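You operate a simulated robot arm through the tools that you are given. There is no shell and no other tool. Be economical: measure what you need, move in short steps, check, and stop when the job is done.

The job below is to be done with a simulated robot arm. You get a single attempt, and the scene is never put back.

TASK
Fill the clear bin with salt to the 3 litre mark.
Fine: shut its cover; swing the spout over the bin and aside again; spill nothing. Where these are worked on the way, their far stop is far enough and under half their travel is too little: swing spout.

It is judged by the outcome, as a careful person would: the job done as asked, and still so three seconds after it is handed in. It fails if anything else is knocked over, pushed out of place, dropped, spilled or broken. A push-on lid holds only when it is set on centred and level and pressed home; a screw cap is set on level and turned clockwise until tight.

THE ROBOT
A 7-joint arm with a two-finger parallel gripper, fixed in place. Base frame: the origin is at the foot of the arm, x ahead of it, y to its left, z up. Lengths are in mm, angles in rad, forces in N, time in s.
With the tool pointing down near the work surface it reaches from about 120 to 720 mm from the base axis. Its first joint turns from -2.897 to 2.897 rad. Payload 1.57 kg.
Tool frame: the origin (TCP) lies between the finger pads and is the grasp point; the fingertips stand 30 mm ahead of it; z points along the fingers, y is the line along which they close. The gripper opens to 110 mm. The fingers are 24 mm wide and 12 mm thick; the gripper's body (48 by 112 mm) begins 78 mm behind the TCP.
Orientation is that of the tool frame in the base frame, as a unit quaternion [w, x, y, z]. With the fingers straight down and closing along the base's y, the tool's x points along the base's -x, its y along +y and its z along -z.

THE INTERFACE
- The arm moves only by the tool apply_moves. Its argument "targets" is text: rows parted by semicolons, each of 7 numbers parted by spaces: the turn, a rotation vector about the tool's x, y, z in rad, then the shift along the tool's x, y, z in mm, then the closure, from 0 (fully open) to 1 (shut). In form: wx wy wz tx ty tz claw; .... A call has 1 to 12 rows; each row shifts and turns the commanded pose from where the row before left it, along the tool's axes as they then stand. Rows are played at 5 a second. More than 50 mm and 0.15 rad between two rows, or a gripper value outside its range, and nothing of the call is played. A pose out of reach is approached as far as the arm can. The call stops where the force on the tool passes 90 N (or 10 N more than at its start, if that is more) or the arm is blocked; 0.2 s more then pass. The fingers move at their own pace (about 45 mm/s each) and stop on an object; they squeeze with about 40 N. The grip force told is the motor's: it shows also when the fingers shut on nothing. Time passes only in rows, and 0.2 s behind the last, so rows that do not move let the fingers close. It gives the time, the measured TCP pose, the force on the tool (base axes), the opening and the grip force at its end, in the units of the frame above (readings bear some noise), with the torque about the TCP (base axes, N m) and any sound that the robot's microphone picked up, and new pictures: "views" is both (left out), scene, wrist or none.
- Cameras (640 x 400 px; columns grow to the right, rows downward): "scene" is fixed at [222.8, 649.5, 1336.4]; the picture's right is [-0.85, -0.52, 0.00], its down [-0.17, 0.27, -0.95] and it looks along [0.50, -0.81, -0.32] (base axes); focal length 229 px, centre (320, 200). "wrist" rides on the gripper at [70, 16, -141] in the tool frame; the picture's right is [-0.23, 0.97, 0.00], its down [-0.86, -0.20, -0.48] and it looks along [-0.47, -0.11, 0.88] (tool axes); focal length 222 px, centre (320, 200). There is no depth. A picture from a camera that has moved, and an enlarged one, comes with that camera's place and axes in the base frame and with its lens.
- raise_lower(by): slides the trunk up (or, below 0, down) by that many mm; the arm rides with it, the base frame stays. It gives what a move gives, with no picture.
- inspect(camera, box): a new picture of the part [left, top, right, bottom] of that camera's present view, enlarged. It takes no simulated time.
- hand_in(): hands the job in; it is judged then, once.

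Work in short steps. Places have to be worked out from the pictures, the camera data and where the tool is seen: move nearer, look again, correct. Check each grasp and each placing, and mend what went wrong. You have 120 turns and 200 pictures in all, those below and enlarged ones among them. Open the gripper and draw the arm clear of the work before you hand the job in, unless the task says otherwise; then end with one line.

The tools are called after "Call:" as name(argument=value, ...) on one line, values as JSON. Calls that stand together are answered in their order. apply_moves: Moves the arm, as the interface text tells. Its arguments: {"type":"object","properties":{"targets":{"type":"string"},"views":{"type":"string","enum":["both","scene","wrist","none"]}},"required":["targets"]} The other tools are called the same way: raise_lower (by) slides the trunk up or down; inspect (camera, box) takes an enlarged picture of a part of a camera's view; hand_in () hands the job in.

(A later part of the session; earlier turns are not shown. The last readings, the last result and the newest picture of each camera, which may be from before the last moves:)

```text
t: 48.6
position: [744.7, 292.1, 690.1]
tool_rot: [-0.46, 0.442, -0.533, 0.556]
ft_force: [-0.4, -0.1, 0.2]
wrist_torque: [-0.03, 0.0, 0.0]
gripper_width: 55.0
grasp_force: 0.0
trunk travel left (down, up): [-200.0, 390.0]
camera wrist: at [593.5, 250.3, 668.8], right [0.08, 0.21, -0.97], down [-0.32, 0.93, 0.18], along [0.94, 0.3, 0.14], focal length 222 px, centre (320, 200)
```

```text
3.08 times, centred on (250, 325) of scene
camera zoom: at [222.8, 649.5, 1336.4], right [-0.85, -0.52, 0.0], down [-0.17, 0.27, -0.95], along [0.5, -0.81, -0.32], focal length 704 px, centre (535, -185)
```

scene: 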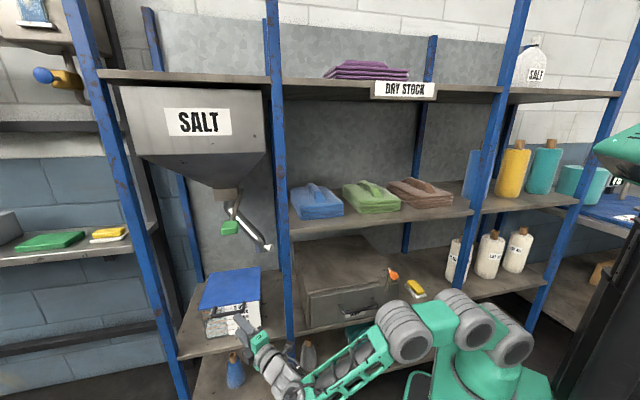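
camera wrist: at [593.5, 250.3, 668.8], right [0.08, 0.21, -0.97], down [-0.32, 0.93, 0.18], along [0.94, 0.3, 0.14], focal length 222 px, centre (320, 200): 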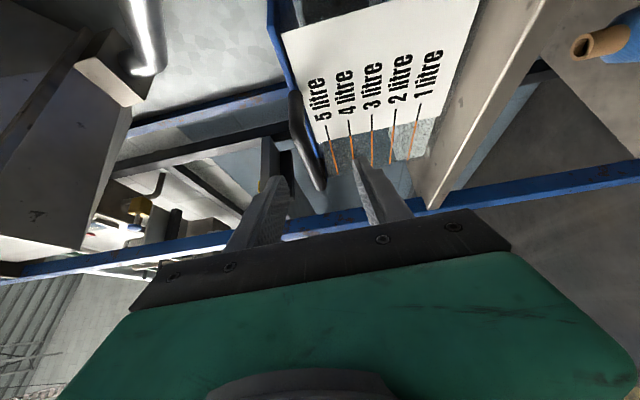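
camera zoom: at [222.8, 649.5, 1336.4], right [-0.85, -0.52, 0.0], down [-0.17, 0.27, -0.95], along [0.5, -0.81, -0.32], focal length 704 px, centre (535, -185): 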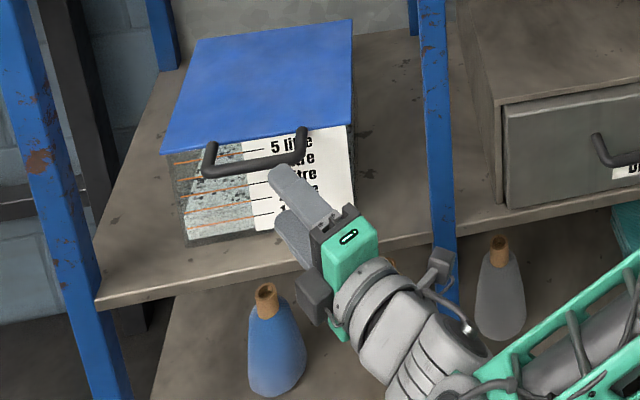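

The bar is at z≈702, running from along 710 to 848. I line up at its right-centre part and advance so the fingers straddle it from above and below.

Call:
apply_moves(targets="0 0 0 15 -9 0 0.5;0 0 0 14 0 0 0.5;0 0 0 0 0 29 0.5;0 0 0 0 0 29 0.5", views="wrist")

Call:
inspect(camera="scene", box=[190, 260, 310, 390])

```text
t: 49.6
position: [792.5, 254.9, 700.2]
tool_rot: [-0.459, 0.443, -0.533, 0.555]
ft_force: [-0.4, -0.3, 0.9]
wrist_torque: [-0.02, 0.03, -0.02]
gripper_width: 55.0
grasp_force: 0.1
trunk travel left (down, up): [-200.0, 390.0]
camera wrist: at [640.8, 211.0, 678.2], right [0.08, 0.21, -0.97], down [-0.32, 0.93, 0.18], along [0.94, 0.3, 0.14], focal length 222 px, centre (320, 200)
```

wrist: 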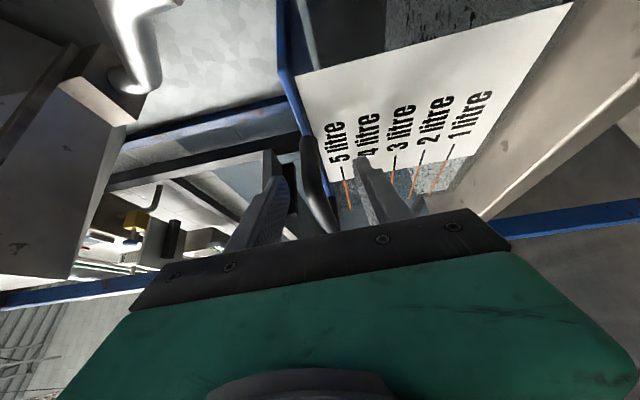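

```text
3.08 times, centred on (250, 325) of scene
camera zoom: at [222.8, 649.5, 1336.4], right [-0.85, -0.52, 0.0], down [-0.17, 0.27, -0.95], along [0.5, -0.81, -0.32], focal length 704 px, centre (535, -185)
```

zoom: 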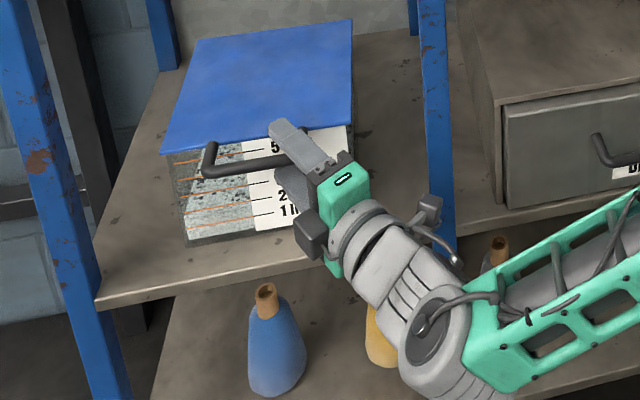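

The bar lies between the fingers. I close on it.

Call:
apply_moves(targets="0 0 0 0 0 0 0.9;0 0 0 0 0 0 1;0 0 0 0 0 0 1;0 0 0 0 0 0 1;0 0 0 0 0 0 1", views="wrist")

```text
t: 50.8
position: [793.5, 255.2, 703.8]
tool_rot: [-0.461, 0.441, -0.532, 0.556]
ft_force: [2.8, 1.5, 13.1]
wrist_torque: [-0.48, 0.44, -0.54]
gripper_width: 14.1
grasp_force: 30.6
trunk travel left (down, up): [-200.0, 390.0]
camera wrist: at [640.6, 211.4, 680.6], right [0.08, 0.22, -0.97], down [-0.32, 0.93, 0.18], along [0.94, 0.3, 0.15], focal length 222 px, centre (320, 200)
```

wrist: 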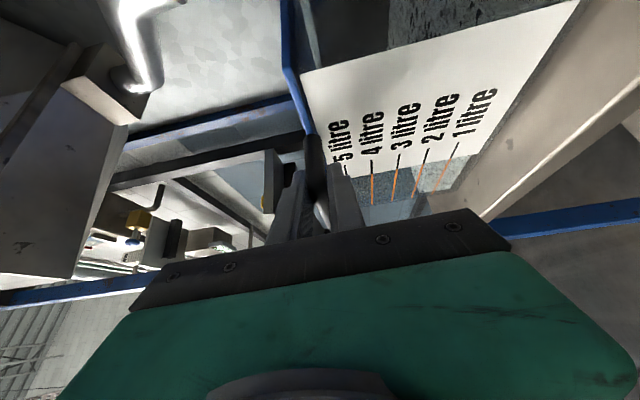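

Gripped (14 mm bar). I lift gently to test how the cover moves.

Call:
apply_moves(targets="0 0 0 0 -15 0 1;0 0 0 1 -15 2 1;0 0 0 1 -15 2 1", views="scene")

```text
t: 51.6
position: [794.2, 253.0, 710.9]
tool_rot: [-0.444, 0.463, -0.538, 0.546]
ft_force: [-24.3, 16.8, -79.1]
wrist_torque: [1.12, 0.08, -0.32]
gripper_width: 29.8
grasp_force: 39.3
trunk travel left (down, up): [-200.0, 390.0]
```

scene: 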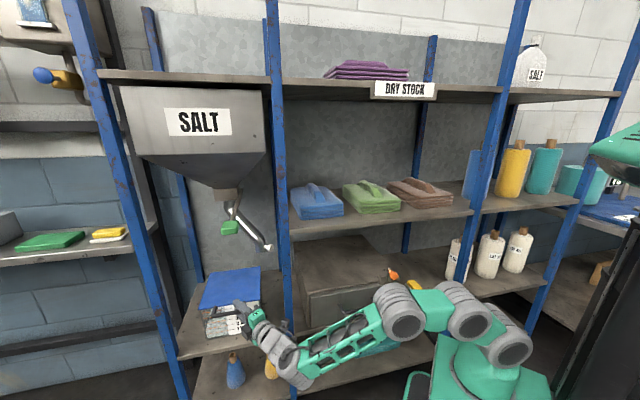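

The cover resists lifting (79 N), so it probably slides rather than hinges. I go back down at once and ease off.

Call:
apply_moves(targets="0 0 0 -1 15 -2 1;0 0 0 -1 15 -2 1;0 0 0 0 14 0 1;0 0 0 0 0 0 1;0 0 0 0 0 0 1", views="wrist")

Call:
inspect(camera="scene", box=[190, 250, 310, 370])

```text
t: 52.8
position: [794.4, 252.5, 703.2]
tool_rot: [-0.46, 0.441, -0.533, 0.556]
ft_force: [-4.7, 1.4, -11.7]
wrist_torque: [-0.24, 0.38, -0.14]
gripper_width: 13.8
grasp_force: 29.9
trunk travel left (down, up): [-200.0, 390.0]
camera wrist: at [642.6, 210.0, 680.9], right [0.08, 0.22, -0.97], down [-0.32, 0.93, 0.18], along [0.94, 0.29, 0.15], focal length 222 px, centre (320, 200)
```

wrist: 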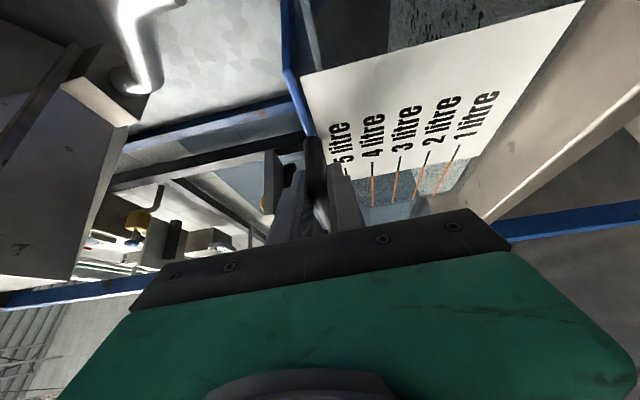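

```text
3.33 times, centred on (250, 310) of scene
camera zoom: at [222.8, 649.5, 1336.4], right [-0.85, -0.52, 0.0], down [-0.17, 0.27, -0.95], along [0.5, -0.81, -0.32], focal length 762 px, centre (553, -167)
```

zoom: 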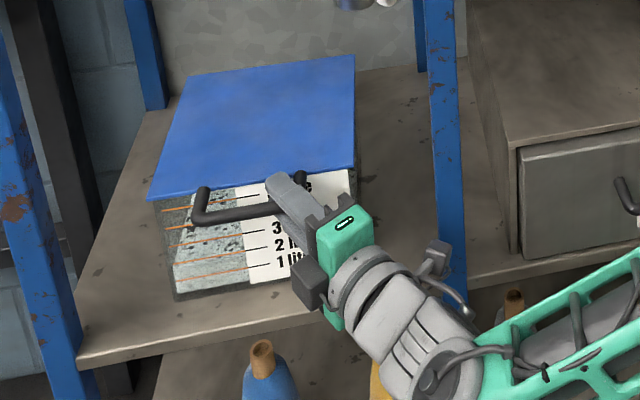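

Still seated and unharmed. I try pulling the cover straight outward along the shelf normal.

Call:
apply_moves(targets="0 0 0 -5.6 0 -8.3 1;0 0 0 -5.6 0 -8.3 1;0 0 0 -5.6 0 -8.3 1", views="scene")

```text
t: 53.6
position: [772.2, 273.9, 703.6]
tool_rot: [-0.462, 0.441, -0.533, 0.556]
ft_force: [2.1, 0.8, 1.5]
wrist_torque: [-0.36, 0.43, -0.35]
gripper_width: 14.1
grasp_force: 30.8
trunk travel left (down, up): [-200.0, 390.0]
```

scene: 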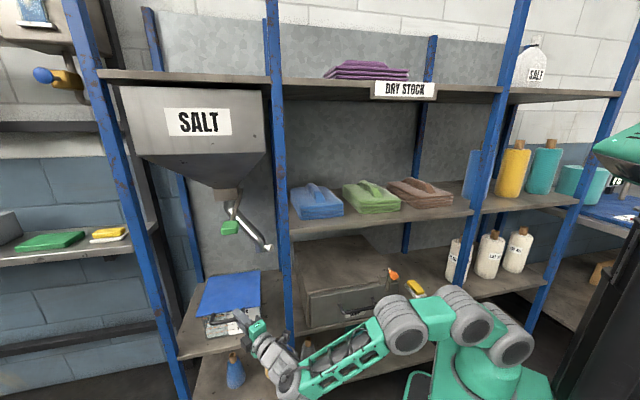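

The cover slides freely. I continue pulling and watch.

Call:
apply_moves(targets="0 0 0 -11.3 0 -16.5 1;0 0 0 -11.3 0 -16.5 1;0 0 0 -11.3 0 -16.5 1;0 0 0 -11.3 0 -16.5 1", views="none")

Call:
inspect(camera="scene", box=[170, 240, 310, 390])

```text
t: 54.6
position: [714.3, 332.2, 702.1]
tool_rot: [-0.463, 0.44, -0.533, 0.556]
ft_force: [8.7, 8.9, 26.3]
wrist_torque: [-0.45, 0.54, 0.06]
gripper_width: 13.9
grasp_force: 30.2
trunk travel left (down, up): [-200.0, 390.0]
```

```text
2.67 times, centred on (240, 315) of scene
camera zoom: at [222.8, 649.5, 1336.4], right [-0.85, -0.52, 0.0], down [-0.17, 0.27, -0.95], along [0.5, -0.81, -0.32], focal length 610 px, centre (533, -107)
```

zoom: 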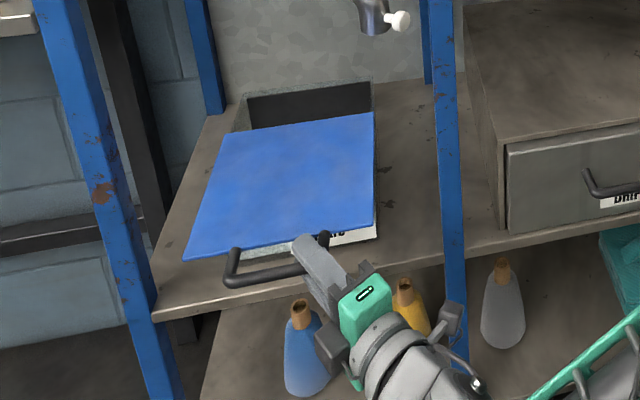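

The bin is opening at the back and stays put. I keep pulling, correcting the slight height drift.

Call:
apply_moves(targets="0 0 0 -11.3 -2 -16.5 1;0 0 0 -11.3 -1 -16.5 1;0 0 0 -11.3 -0.7 -16.5 1;0 0 0 -11.3 -0.7 -16.5 1", views="none")

Call:
inspect(camera="scene", box=[170, 240, 310, 390])

```text
t: 55.6
position: [658.1, 387.1, 703.5]
tool_rot: [-0.461, 0.441, -0.533, 0.556]
ft_force: [-5.8, -6.1, 31.7]
wrist_torque: [-0.33, 0.41, 0.4]
gripper_width: 14.3
grasp_force: 30.4
trunk travel left (down, up): [-200.0, 390.0]
```

```text
2.67 times, centred on (240, 315) of scene
camera zoom: at [222.8, 649.5, 1336.4], right [-0.85, -0.52, 0.0], down [-0.17, 0.27, -0.95], along [0.5, -0.81, -0.32], focal length 610 px, centre (533, -107)
```

zoom: 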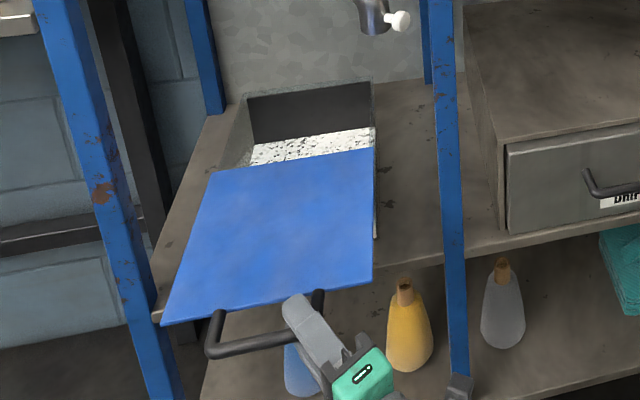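

The cover is about 190 mm out and the opening lies under where the spout will swing. There is already some salt in the bin. I release the bar and back off.

Call:
apply_moves(targets="0 0 0 0 -2 0 1;0 0 0 0 0 0 0.5;0 0 0 0 0 0 0.5;0 0 0 0 0 -20 0.5;0 0 0 0 0 -30 0.5;0 0 0 0 0 -30 0.5", views="both")

Call:
inspect(camera="scene", box=[170, 240, 310, 390])

```text
t: 57.0
position: [580.3, 402.4, 698.1]
tool_rot: [-0.46, 0.442, -0.533, 0.555]
ft_force: [-0.1, 0.2, -0.7]
wrist_torque: [-0.01, -0.04, 0.02]
gripper_width: 55.0
grasp_force: 0.0
trunk travel left (down, up): [-200.0, 390.0]
camera wrist: at [428.3, 360.0, 677.0], right [0.08, 0.22, -0.97], down [-0.32, 0.93, 0.18], along [0.94, 0.3, 0.14], focal length 222 px, centre (320, 200)
```

scene: 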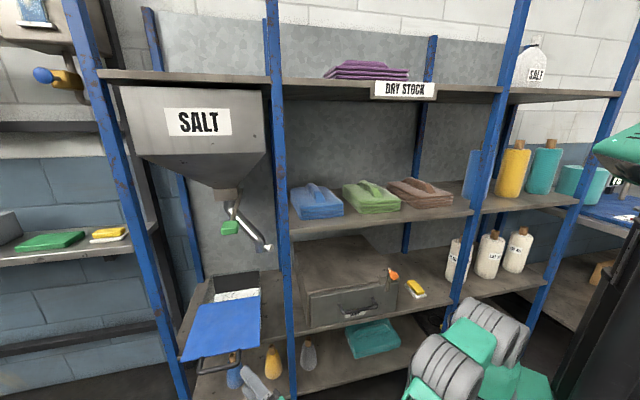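
wrist: 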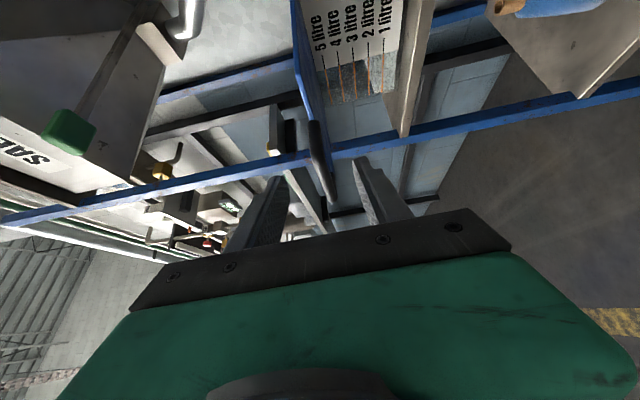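

```text
2.67 times, centred on (240, 315) of scene
camera zoom: at [222.8, 649.5, 1336.4], right [-0.85, -0.52, 0.0], down [-0.17, 0.27, -0.95], along [0.5, -0.81, -0.32], focal length 610 px, centre (533, -107)
```

zoom: 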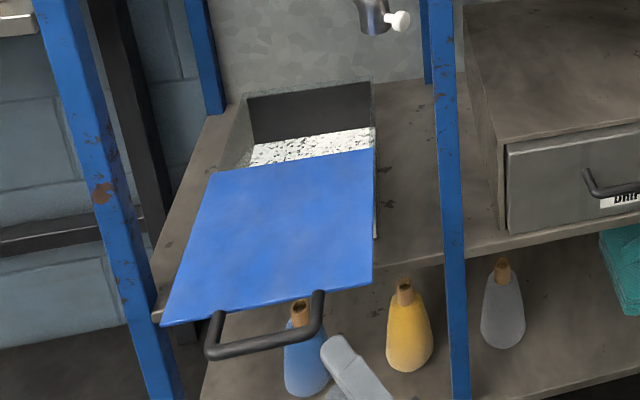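

The open cover hides the front marks from the scene camera, so I look from below with the wrist camera to read the present level.

Call:
inspect(camera="wrist", box=[280, 0, 440, 110])

Call:
inspect(camera="scene", box=[200, 262, 280, 312])

```text
3.64 times, centred on (360, 55) of wrist
camera zoom: at [428.3, 360.0, 677.0], right [0.08, 0.22, -0.97], down [-0.32, 0.93, 0.18], along [0.94, 0.3, 0.14], focal length 808 px, centre (174, 727)
```

zoom: 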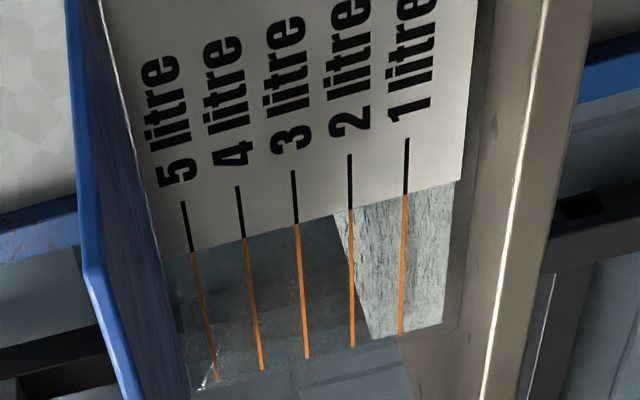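

```text
8.00 times, centred on (240, 287) of scene
camera zoom: at [222.8, 649.5, 1336.4], right [-0.85, -0.52, 0.0], down [-0.17, 0.27, -0.95], along [0.5, -0.81, -0.32], focal length 1830 px, centre (960, -496)
```

zoom: 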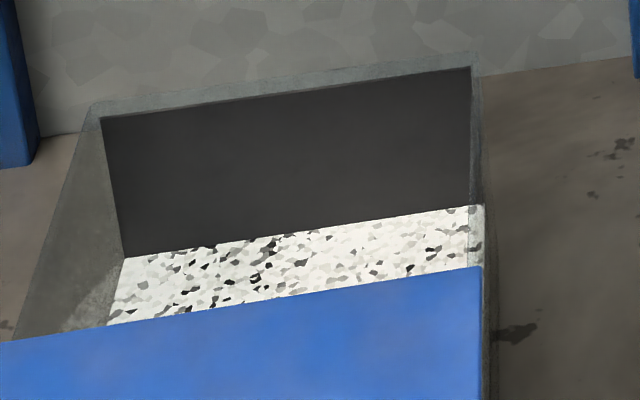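

Salt looks to be near 2 litre now (marks about 25 mm per litre, the 3-litre mark at z≈636). I drop the trunk so the wrist camera sits at mark height and I can read the level edge-on.

Call:
raise_lower(by=-60)

Call:
inspect(camera="wrist", box=[240, 0, 400, 110])

```text
t: 58.0
position: [580.7, 403.5, 639.2]
tool_rot: [-0.46, 0.443, -0.533, 0.555]
ft_force: [0.6, 0.1, 0.8]
wrist_torque: [-0.02, 0.0, -0.04]
gripper_width: 55.0
grasp_force: 0.1
trunk travel left (down, up): [-140.0, 450.0]
```

```text
3.64 times, centred on (320, 55) of wrist
camera zoom: at [428.3, 360.1, 617.1], right [0.08, 0.22, -0.97], down [-0.32, 0.93, 0.18], along [0.94, 0.3, 0.14], focal length 808 px, centre (320, 727)
```

zoom: 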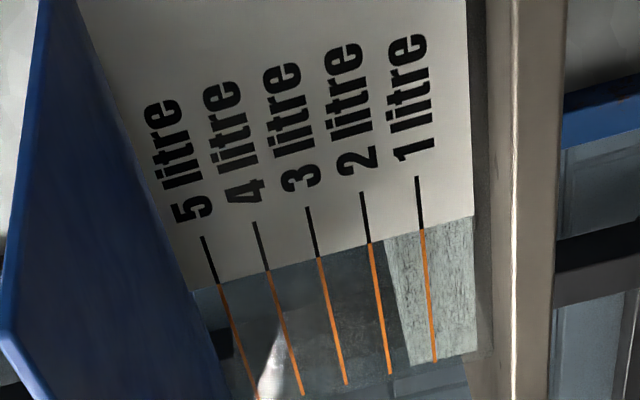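

Edge-on, the level reads about 1.7 litre, so about 1.3 litre must be added. Now the spout: I raise the trunk to spout height, shift right, and turn the hand more squarely into the shelf, left of the post.

Call:
raise_lower(by=190)

Call:
apply_moves(targets="0 0 0 33.7 0.8 17.2 0.3;0 0 0 33.7 0.8 17.2 0.3;0 0 0 33.7 0.8 17.2 0.3;0 0.12 0 0 0 20 0.3;0 0.12 0 0 0 20 0.3;0 0.12 0 0 0 20 0.3", views="both")

```text
t: 60.1
position: [580.3, 402.5, 828.8]
tool_rot: [-0.46, 0.442, -0.533, 0.556]
ft_force: [1.2, -0.2, -0.7]
wrist_torque: [-0.01, -0.03, 0.0]
gripper_width: 55.2
grasp_force: 0.0
trunk travel left (down, up): [-330.0, 260.0]
```

```text
t: 61.5
position: [667.8, 281.8, 826.1]
tool_rot: [-0.376, 0.356, -0.594, 0.616]
ft_force: [0.0, 0.1, 0.9]
wrist_torque: [0.03, 0.03, -0.02]
gripper_width: 77.0
grasp_force: 0.0
out of reach, approached as far as the arm can: row 6
trunk travel left (down, up): [-330.0, 260.0]
camera wrist: at [510.4, 286.3, 804.3], right [0.14, 0.19, -0.97], down [-0.03, 0.98, 0.19], along [0.99, 0.01, 0.15], focal length 222 px, centre (320, 200)
```

scene: 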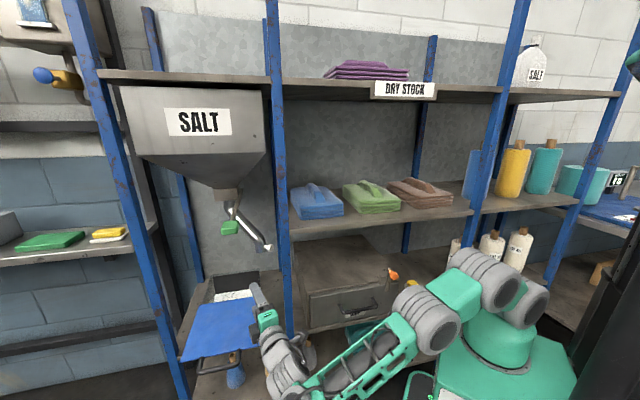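
wrist: 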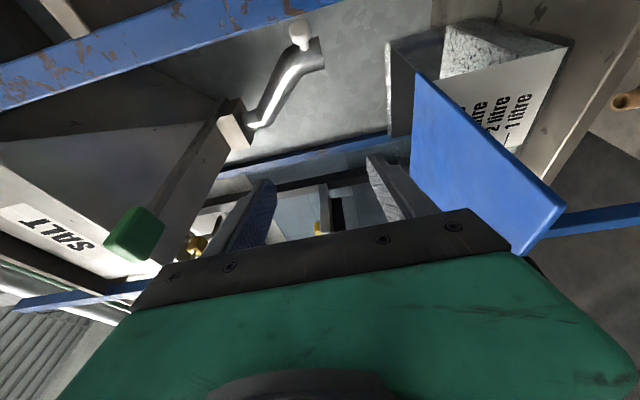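

I advance toward the gap left of the post, then turn further right as the reach allows.

Call:
apply_moves(targets="0 0 0 17.6 1 28.9 0.3;0 0 0 17.6 1 28.9 0.3;0 0 0 17.6 1 28.9 0.3;0 0 0 17.6 1 28.9 0.3;0 0.1 0 0 0 0 0.3;0 0.1 0 0 0 0 0.3", views="both")

```text
t: 62.9
position: [739.5, 169.0, 829.1]
tool_rot: [-0.315, 0.292, -0.629, 0.648]
ft_force: [0.1, -0.6, 1.2]
wrist_torque: [0.05, 0.0, -0.02]
gripper_width: 77.1
grasp_force: 0.0
trunk travel left (down, up): [-330.0, 260.0]
camera wrist: at [585.5, 204.0, 805.9], right [0.18, 0.17, -0.97], down [0.16, 0.97, 0.2], along [0.97, -0.19, 0.15], focal length 222 px, centre (320, 200)
```

scene: 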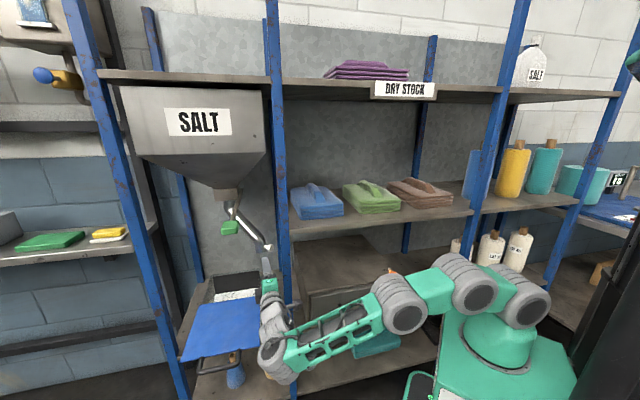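
wrist: 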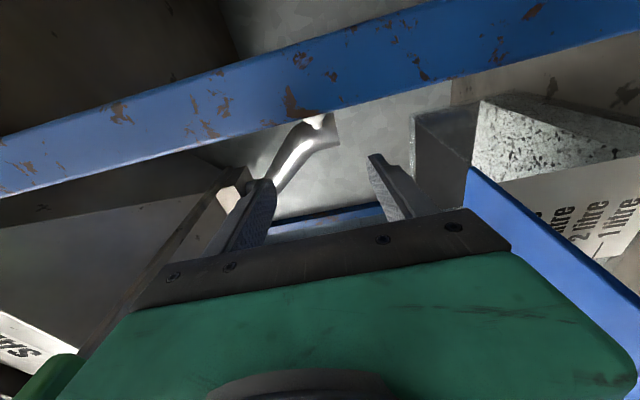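

The wrist camera sits on the hand's right side and would hit the post if I go deeper here. A better path is through the neighbouring bay, behind the post (z gap about 750–960), with the hand swinging toward the along-shelf direction. I retreat and move right.

Call:
apply_moves(targets="0 0 0 0 0 -40 0.3;0 0 0 0 0 -40 0.3;0 0 0 0 0 -40 0.3;0 0 0 0 0 -40 0.3;0 -0.12 0 35 0 0 0.3;0 -0.12 0 35 0 0 0.3;0 0 0 35 0 0 0.3;0 0 0 35 0 0 0.3", views="none")

Call:
raise_lower(by=-100)

Call:
apply_moves(targets="0 0 0 0 -34 0 0.3;0 0 0 0 -34 0 0.3;0 0 0 0 -34 0 0.3", views="both")

```text
t: 64.3
position: [675.6, 161.4, 820.9]
tool_rot: [-0.399, 0.38, -0.584, 0.597]
ft_force: [39.2, 35.9, -7.4]
wrist_torque: [-1.24, 1.74, 0.94]
gripper_width: 69.8
grasp_force: 0.0
out of reach, approached as far as the arm can: row 1, 2, 3, 4
trunk travel left (down, up): [-330.0, 260.0]
stopped in row 7: the force on the tool passed its limit (the readings are from after the stop); the commanded pose is now the measured one
```

```text
t: 65.0
position: [675.9, 161.9, 806.7]
tool_rot: [-0.413, 0.37, -0.578, 0.599]
ft_force: [14.8, 29.5, 15.8]
wrist_torque: [-1.88, 0.25, 0.41]
gripper_width: 89.3
grasp_force: 7.7
trunk travel left (down, up): [-296.0, 294.0]
stopped: the force on the tool passed its limit (the readings are from after the stop); the commanded pose is now the measured one
```

```text
t: 65.8
position: [672.5, 163.9, 898.0]
tool_rot: [-0.405, 0.378, -0.581, 0.595]
ft_force: [18.5, 40.3, -34.3]
wrist_torque: [-0.51, 0.82, 0.72]
gripper_width: 46.3
grasp_force: 0.0
trunk travel left (down, up): [-296.0, 294.0]
camera wrist: at [515.7, 152.7, 874.2], right [0.13, 0.21, -0.97], down [-0.12, 0.97, 0.2], along [0.98, 0.09, 0.15], focal length 222 px, centre (320, 200)
```

scene: 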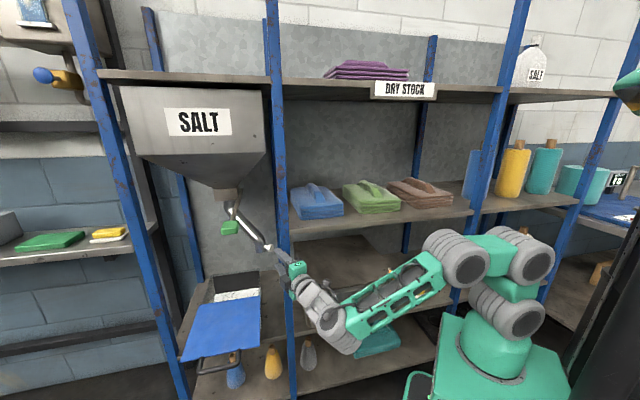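
wrist: 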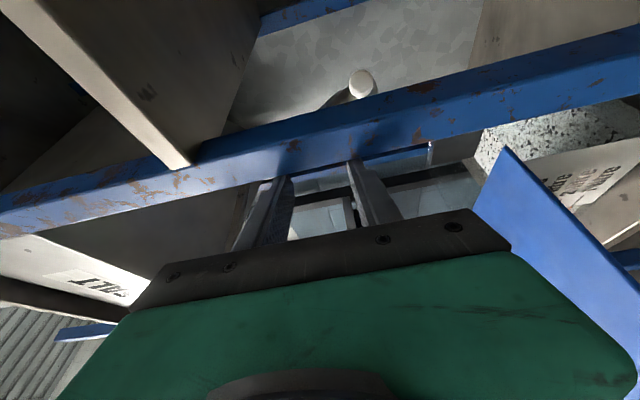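

The retreat rows were unreachable and the fingers leaned against the blue post. I relieve that: left first, then straight back, watching the force.

Call:
apply_moves(targets="0 0 0 -15 0 0 0.5;0 0 0 -15 0 -5 0.5;0 0 0 -8 0 -20 0.5;0 0 0 -8 0 -20 0.5", views="wrist")

Call:
inspect(camera="scene", box=[190, 160, 320, 330])

```text
t: 66.8
position: [644.3, 216.4, 902.5]
tool_rot: [-0.406, 0.37, -0.58, 0.601]
ft_force: [-0.1, -0.4, -0.2]
wrist_torque: [-0.02, -0.01, 0.05]
gripper_width: 55.1
grasp_force: 0.1
trunk travel left (down, up): [-296.0, 294.0]
camera wrist: at [488.4, 207.9, 877.0], right [0.15, 0.21, -0.97], down [-0.11, 0.97, 0.2], along [0.98, 0.08, 0.17], focal length 222 px, centre (320, 200)
```

wrist: 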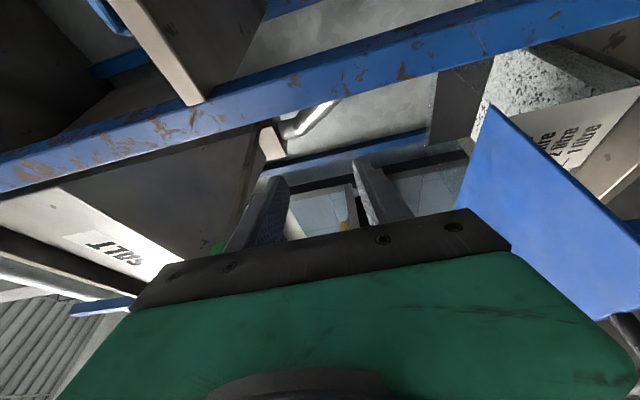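

```text
2.35 times, centred on (255, 245) of scene
camera zoom: at [222.8, 649.5, 1336.4], right [-0.85, -0.52, 0.0], down [-0.17, 0.27, -0.95], along [0.5, -0.81, -0.32], focal length 538 px, centre (473, 94)
```

zoom: 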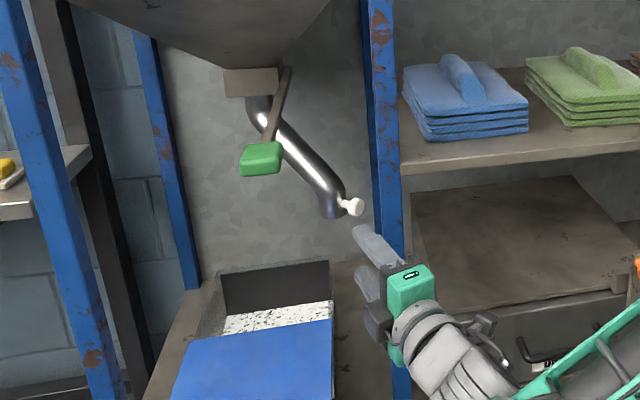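

Free again, nothing disturbed. I move right past the post in front of the neighbouring bay and down to knob height.

Call:
apply_moves(targets="0 0 0 0 0 -30 0.5;0 0 0 40 0 -16 0.5;0 0 0 40 0 -16 0.5;0 0 0 40 0 -16 0.5;0 0 0 20 35 0 0.5;0 0 0 0 35 0 0.5", views="both")

```text
t: 68.2
position: [537.2, 110.3, 827.0]
tool_rot: [-0.406, 0.373, -0.582, 0.598]
ft_force: [-0.3, 0.7, 1.0]
wrist_torque: [0.0, -0.04, 0.02]
gripper_width: 54.8
grasp_force: 0.0
out of reach, approached as far as the arm can: row 4, 5, 6
trunk travel left (down, up): [-296.0, 294.0]
camera wrist: at [380.6, 102.0, 802.2], right [0.14, 0.21, -0.97], down [-0.11, 0.97, 0.2], along [0.98, 0.08, 0.16], focal length 222 px, centre (320, 200)
```

scene: 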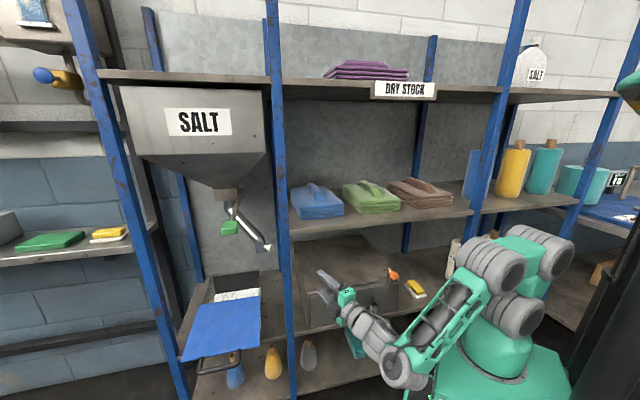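
wrist: 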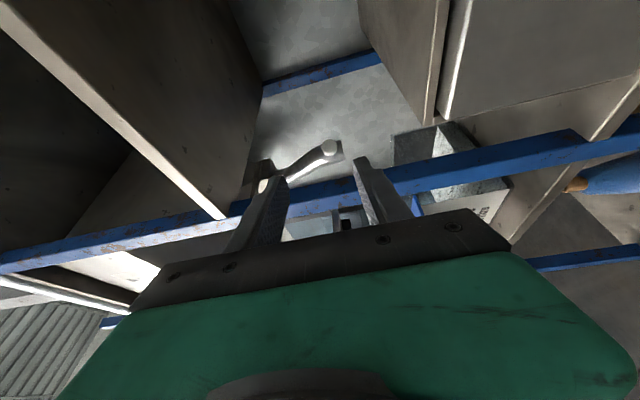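

The knob is visible in the gap. I enter the neighbouring bay straight along the hand axis, then check clearances.

Call:
apply_moves(targets="0 0 0 2 0 40 0.5;0 0 0 2 0 40 0.5;0 0 0 2 0 40 0.5;0 0 0 2 0 40 0.5", views="both")

Call:
inspect(camera="scene", box=[210, 190, 410, 330])

```text
t: 69.2
position: [681.6, 38.1, 836.7]
tool_rot: [-0.406, 0.37, -0.581, 0.601]
ft_force: [-0.5, 0.5, -0.2]
wrist_torque: [0.02, 0.04, 0.0]
gripper_width: 54.8
grasp_force: 0.1
trunk travel left (down, up): [-296.0, 294.0]
camera wrist: at [524.9, 30.4, 811.7], right [0.15, 0.21, -0.97], down [-0.11, 0.97, 0.2], along [0.98, 0.08, 0.17], focal length 222 px, centre (320, 200)
```

scene: 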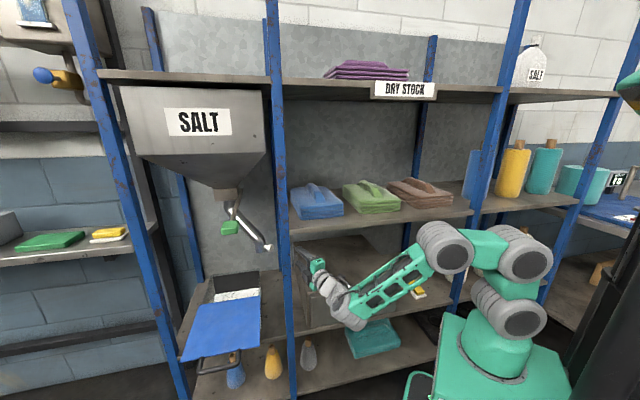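
wrist: 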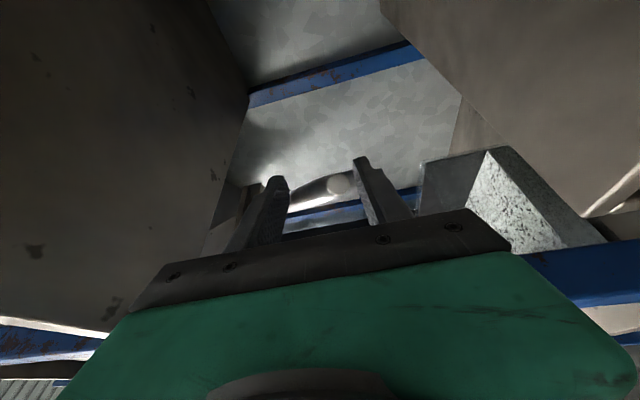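

```text
2.86 times, centred on (310, 260) of scene
camera zoom: at [222.8, 649.5, 1336.4], right [-0.85, -0.52, 0.0], down [-0.17, 0.27, -0.95], along [0.5, -0.81, -0.32], focal length 653 px, centre (349, 29)
```

zoom: 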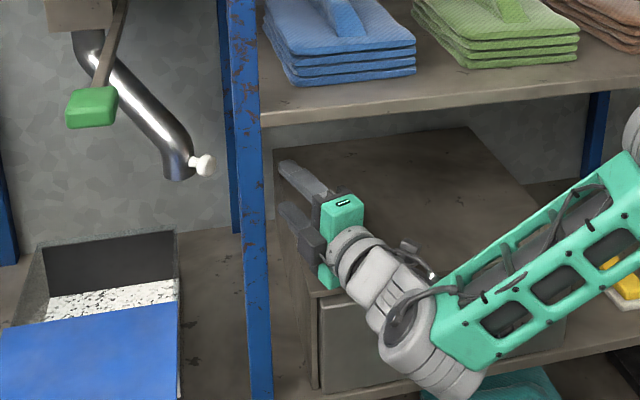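

Clearances are good and the knob lies about (840, 40, 835), 45° ahead. I turn the hand left to face it and advance partway.

Call:
apply_moves(targets="0 -0.1 0 0 0 0 0.5;0 -0.1 0 0 0 0 0.5;0 -0.1 0 0 0 0 0.5;0 -0.1 0 0 0 0 0.5;0 0 0 0 0 35 0.5;0 0 0 0 0 35 0.5", views="wrist")

Call:
inspect(camera="scene", box=[210, 190, 410, 330])

```text
t: 70.6
position: [748.2, 40.6, 842.0]
tool_rot: [-0.513, 0.483, -0.487, 0.516]
ft_force: [0.7, -0.1, 0.5]
wrist_torque: [0.01, 0.03, -0.01]
gripper_width: 54.9
grasp_force: 0.0
trunk travel left (down, up): [-296.0, 294.0]
camera wrist: at [606.7, -28.0, 817.8], right [0.06, 0.23, -0.97], down [-0.48, 0.86, 0.17], along [0.87, 0.46, 0.16], focal length 222 px, centre (320, 200)
```

wrist: 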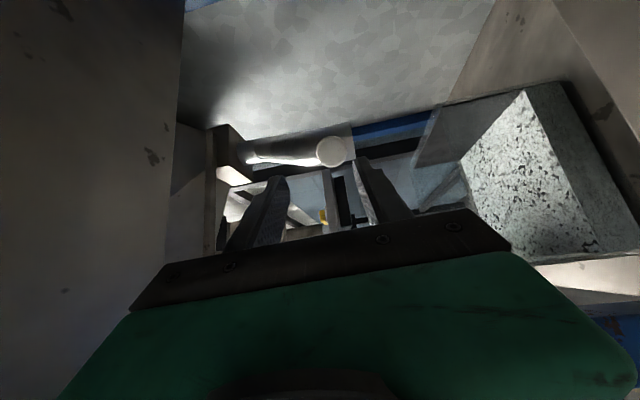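

```text
2.86 times, centred on (310, 260) of scene
camera zoom: at [222.8, 649.5, 1336.4], right [-0.85, -0.52, 0.0], down [-0.17, 0.27, -0.95], along [0.5, -0.81, -0.32], focal length 653 px, centre (349, 29)
```

zoom: 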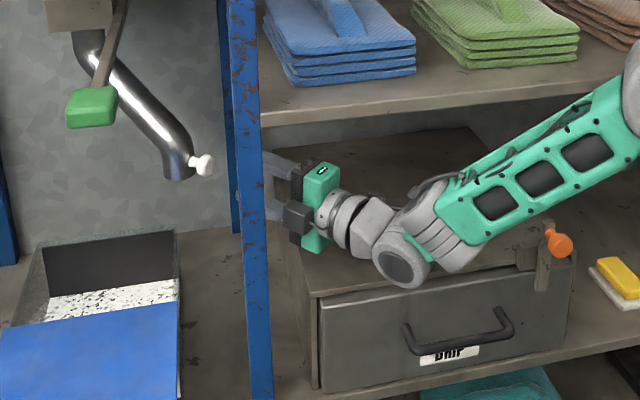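

The knob head is dead ahead at (840, 39, 838), facing the hand. I advance, correcting height, and take hold of it.

Call:
apply_moves(targets="0 0 0 0 5 27 0.5;0 0 0 0 5 27 0.5;0 0 0 0 0 25 0.5", views="wrist")

Call:
inspect(camera="scene", box=[220, 190, 340, 280])

```text
t: 71.4
position: [829.3, 41.9, 838.8]
tool_rot: [-0.512, 0.483, -0.488, 0.515]
ft_force: [-0.6, 0.1, -0.7]
wrist_torque: [-0.02, 0.01, -0.01]
gripper_width: 54.9
grasp_force: 0.0
trunk travel left (down, up): [-296.0, 294.0]
camera wrist: at [687.5, -27.4, 813.3], right [0.06, 0.23, -0.97], down [-0.48, 0.86, 0.17], along [0.87, 0.46, 0.16], focal length 222 px, centre (320, 200)
```

wrist: 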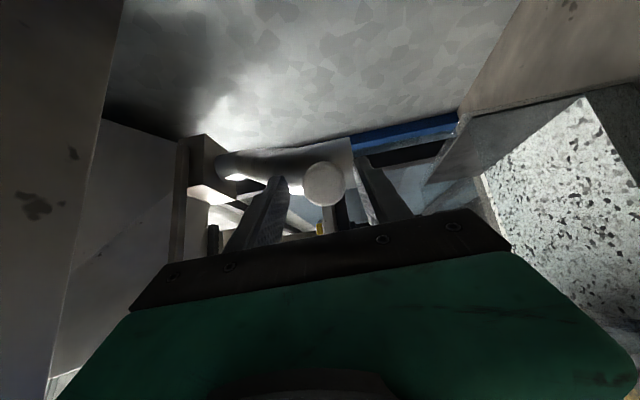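

```text
4.44 times, centred on (280, 235) of scene
camera zoom: at [222.8, 649.5, 1336.4], right [-0.85, -0.52, 0.0], down [-0.17, 0.27, -0.95], along [0.5, -0.81, -0.32], focal length 1016 px, centre (498, 44)
```

zoom: 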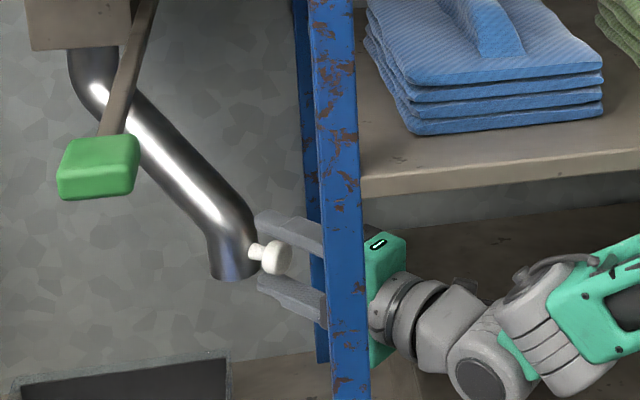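

The knob sits between the fingers. I close.

Call:
apply_moves(targets="0 0 0 0 0 0 0.8;0 0 0 0 0 0 1;0 0 0 0 0 0 1;0 0 0 0 0 0 1", views="none")

Call:
inspect(camera="scene", box=[220, 190, 340, 280])

```text
t: 72.4
position: [828.3, 40.3, 832.9]
tool_rot: [-0.512, 0.484, -0.49, 0.514]
ft_force: [-1.3, -0.4, -12.4]
wrist_torque: [0.01, 0.11, 0.01]
gripper_width: 31.6
grasp_force: 35.8
trunk travel left (down, up): [-296.0, 294.0]
```

```text
4.44 times, centred on (280, 235) of scene
camera zoom: at [222.8, 649.5, 1336.4], right [-0.85, -0.52, 0.0], down [-0.17, 0.27, -0.95], along [0.5, -0.81, -0.32], focal length 1016 px, centre (498, 44)
```

zoom: 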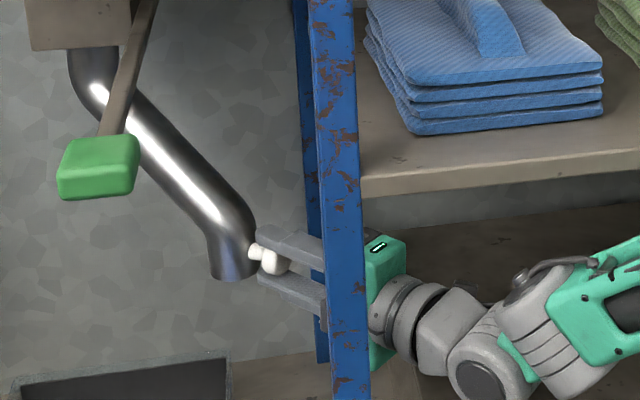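

Gripped the 32 mm head. I start the swing: about 10° of arc around the pivot, yawing the hand left to stay clear of the post.

Call:
apply_moves(targets="0 -0.06 0 -9 0 -2 1;0 -0.06 0 -9 0 -2 1;0 -0.1 0 -17.2 0 3.8 1", views="none")

Call:
inspect(camera="scene", box=[200, 180, 360, 290])

```text
t: 73.2
position: [826.1, 74.4, 834.7]
tool_rot: [0.563, -0.537, 0.429, -0.459]
ft_force: [-6.6, -6.7, -11.7]
wrist_torque: [0.09, 0.15, -1.26]
gripper_width: 31.4
grasp_force: 40.5
trunk travel left (down, up): [-296.0, 294.0]
```

```text
3.64 times, centred on (280, 235) of scene
camera zoom: at [222.8, 649.5, 1336.4], right [-0.85, -0.52, 0.0], down [-0.17, 0.27, -0.95], along [0.5, -0.81, -0.32], focal length 832 px, centre (466, 73)
```

zoom: 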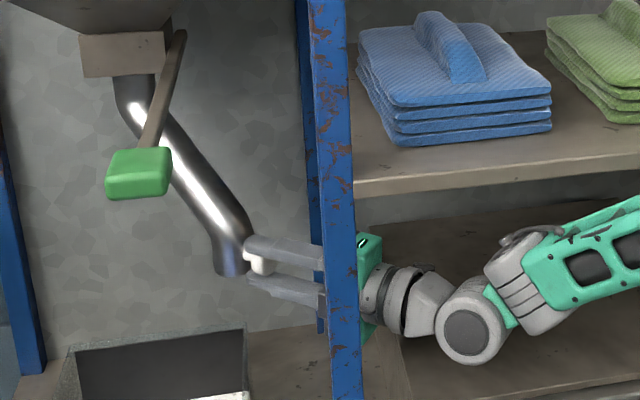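

The spout follows with little force. I continue along the arc.

Call:
apply_moves(targets="0 -0.122 0 -16 0 7.4 1;0 -0.122 0 -13.9 0 10.7 1;0 -0.07 0 -12.1 0 13.6 1", views="none")

Call:
inspect(camera="scene", box=[200, 180, 360, 290])

```text
t: 74.0
position: [844.4, 128.3, 834.9]
tool_rot: [0.623, -0.602, 0.336, -0.37]
ft_force: [-7.1, -3.7, -14.3]
wrist_torque: [0.06, 0.03, -1.21]
gripper_width: 31.6
grasp_force: 40.1
trunk travel left (down, up): [-296.0, 294.0]
```

```text
3.64 times, centred on (280, 235) of scene
camera zoom: at [222.8, 649.5, 1336.4], right [-0.85, -0.52, 0.0], down [-0.17, 0.27, -0.95], along [0.5, -0.81, -0.32], focal length 832 px, centre (466, 73)
```

zoom: 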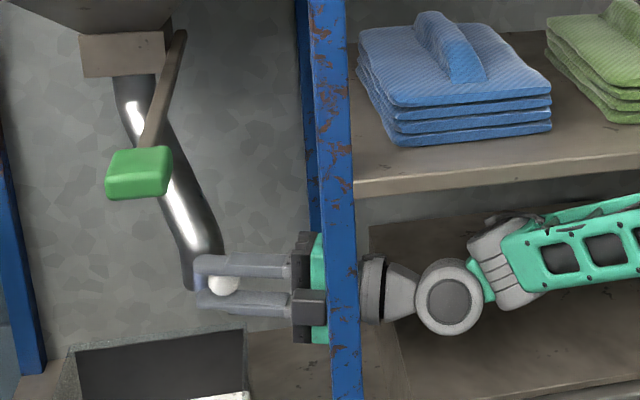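

Going well. I swing on toward the front-facing position over the bin.

Call:
apply_moves(targets="0 -0.07 0 -9.6 0 12 1;0 -0.05 0 -7.4 0 17 1;0 -0.05 0 -5 0 18 1;0 -0.035 0 -2.8 0 18.5 1", views="scene")

Call:
inspect(camera="scene", box=[170, 180, 330, 310])

```text
t: 75.0
position: [882.7, 189.9, 835.4]
tool_rot: [0.655, -0.637, 0.271, -0.303]
ft_force: [-9.6, 0.0, -18.7]
wrist_torque: [0.13, -0.09, -0.92]
gripper_width: 31.3
grasp_force: 39.8
trunk travel left (down, up): [-296.0, 294.0]
```

scene: 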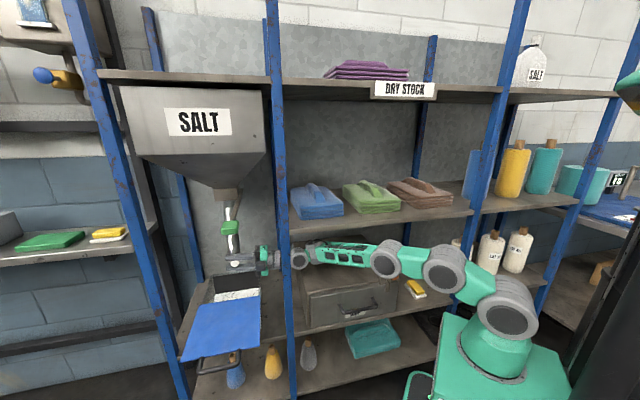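

```text
3.08 times, centred on (250, 245) of scene
camera zoom: at [222.8, 649.5, 1336.4], right [-0.85, -0.52, 0.0], down [-0.17, 0.27, -0.95], along [0.5, -0.81, -0.32], focal length 704 px, centre (535, 62)
```

zoom: 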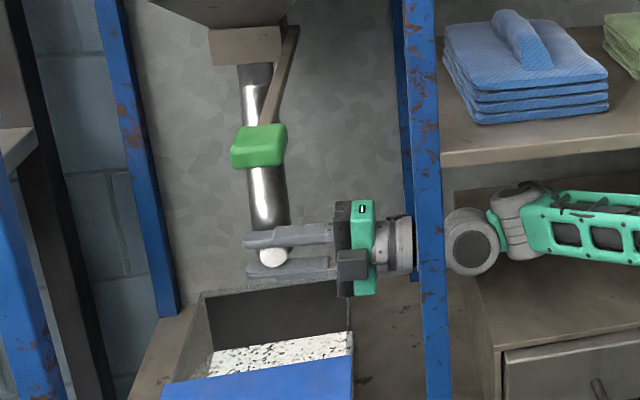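

The spout is over the bin opening. I nudge a bit further to feel for a stop, then release.

Call:
apply_moves(targets="0 0 0 0.9 0 9 1;0 0 0 2 0 9 1", views="none")

Call:
inspect(camera="scene", box=[170, 180, 330, 310])

```text
t: 75.6
position: [895.0, 200.6, 834.8]
tool_rot: [0.654, -0.638, 0.27, -0.303]
ft_force: [-21.9, 14.9, -20.1]
wrist_torque: [0.28, -0.09, -0.3]
gripper_width: 31.4
grasp_force: 40.1
trunk travel left (down, up): [-296.0, 294.0]
```

```text
3.08 times, centred on (250, 245) of scene
camera zoom: at [222.8, 649.5, 1336.4], right [-0.85, -0.52, 0.0], down [-0.17, 0.27, -0.95], along [0.5, -0.81, -0.32], focal length 704 px, centre (535, 62)
```

zoom: 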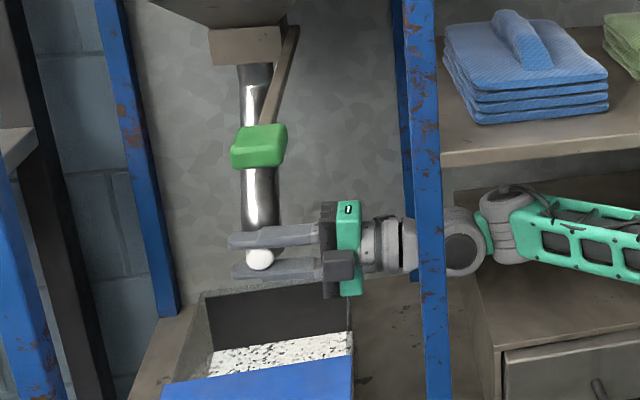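

Good position. I relax sideways, open, and withdraw along the hand's axis.

Call:
apply_moves(targets="0 0 0 -3 0 0 1;0 0 0 0 0 0 0.5;0 0 0 0 0 0 0.5;0 0 0 0 0 -25 0.5;0 0 0 0 0 -35 0.5;0 0 0 0 0 -35 0.5", views="scene")

Call:
inspect(camera="scene", box=[170, 180, 330, 310])

```text
t: 77.0
position: [824.8, 133.8, 833.7]
tool_rot: [0.655, -0.635, 0.27, -0.308]
ft_force: [-0.3, 0.7, -0.1]
wrist_torque: [0.02, -0.05, -0.03]
gripper_width: 55.0
grasp_force: 0.0
trunk travel left (down, up): [-296.0, 294.0]
```

scene: 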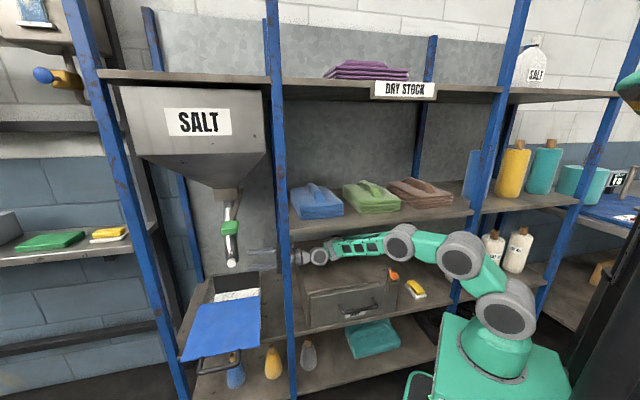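

```text
3.08 times, centred on (250, 245) of scene
camera zoom: at [222.8, 649.5, 1336.4], right [-0.85, -0.52, 0.0], down [-0.17, 0.27, -0.95], along [0.5, -0.81, -0.32], focal length 704 px, centre (535, 62)
```

zoom: 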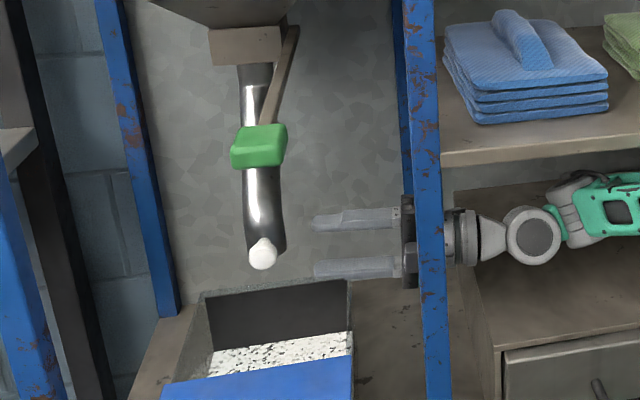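

The spout stays put over the bin. I back out of the bay along the reverse path, yawing right around the post.

Call:
apply_moves(targets="0 0.087 0 3.2 0 -19.4 0.5;0 0.087 0 3.2 0 -19.4 0.5;0 0.113 0 5.6 0 -19.3 0.5;0 0.113 0 5.6 0 -19.3 0.5;0 0.117 0 1 0 -18 0.5;0 0.117 0 1 0 -18 0.5;0 0.117 0 1 0 -18 0.5;0 0.13 0 4.7 0 -14.1 0.5;0 0.13 0 4.7 0 -14.1 0.5;0 0.13 0 4.7 0 -14.1 0.5", views="scene")

```text
t: 79.2
position: [675.2, 54.0, 826.9]
tool_rot: [-0.405, 0.368, -0.582, 0.601]
ft_force: [1.5, -0.4, 0.0]
wrist_torque: [0.01, 0.0, 0.03]
gripper_width: 54.9
grasp_force: 0.1
trunk travel left (down, up): [-296.0, 294.0]
```

scene: 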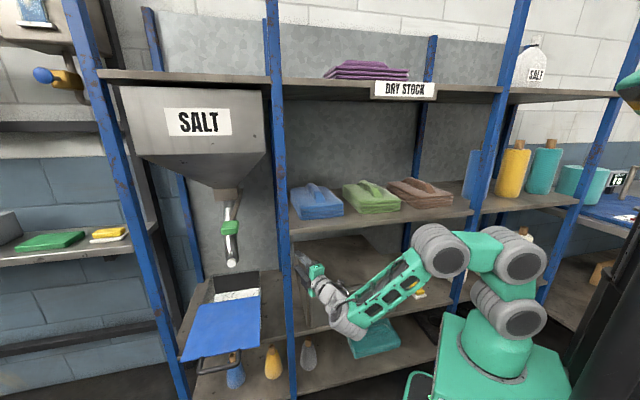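

I retreat out of the bay, then raise the trunk toward lever height.

Call:
apply_moves(targets="0 0 0 -2 0 -40 0.5;0 0 0 -2 0 -40 0.5;0 0 0 -2 0 -40 0.5;0 0 0 -2 0 -40 0.5", views="none")

Call:
raise_lower(by=180)

```text
t: 80.2
position: [543.2, 121.0, 821.5]
tool_rot: [-0.407, 0.372, -0.582, 0.598]
ft_force: [0.1, 0.9, 0.4]
wrist_torque: [-0.01, -0.02, -0.03]
gripper_width: 55.0
grasp_force: 0.1
out of reach, approached as far as the arm can: row 4
trunk travel left (down, up): [-296.0, 294.0]
```

```text
t: 82.2
position: [544.2, 121.3, 999.0]
tool_rot: [-0.405, 0.373, -0.583, 0.598]
ft_force: [0.0, 0.5, -0.9]
wrist_torque: [-0.02, -0.04, -0.01]
gripper_width: 55.4
grasp_force: 0.0
trunk travel left (down, up): [-476.0, 114.0]
```

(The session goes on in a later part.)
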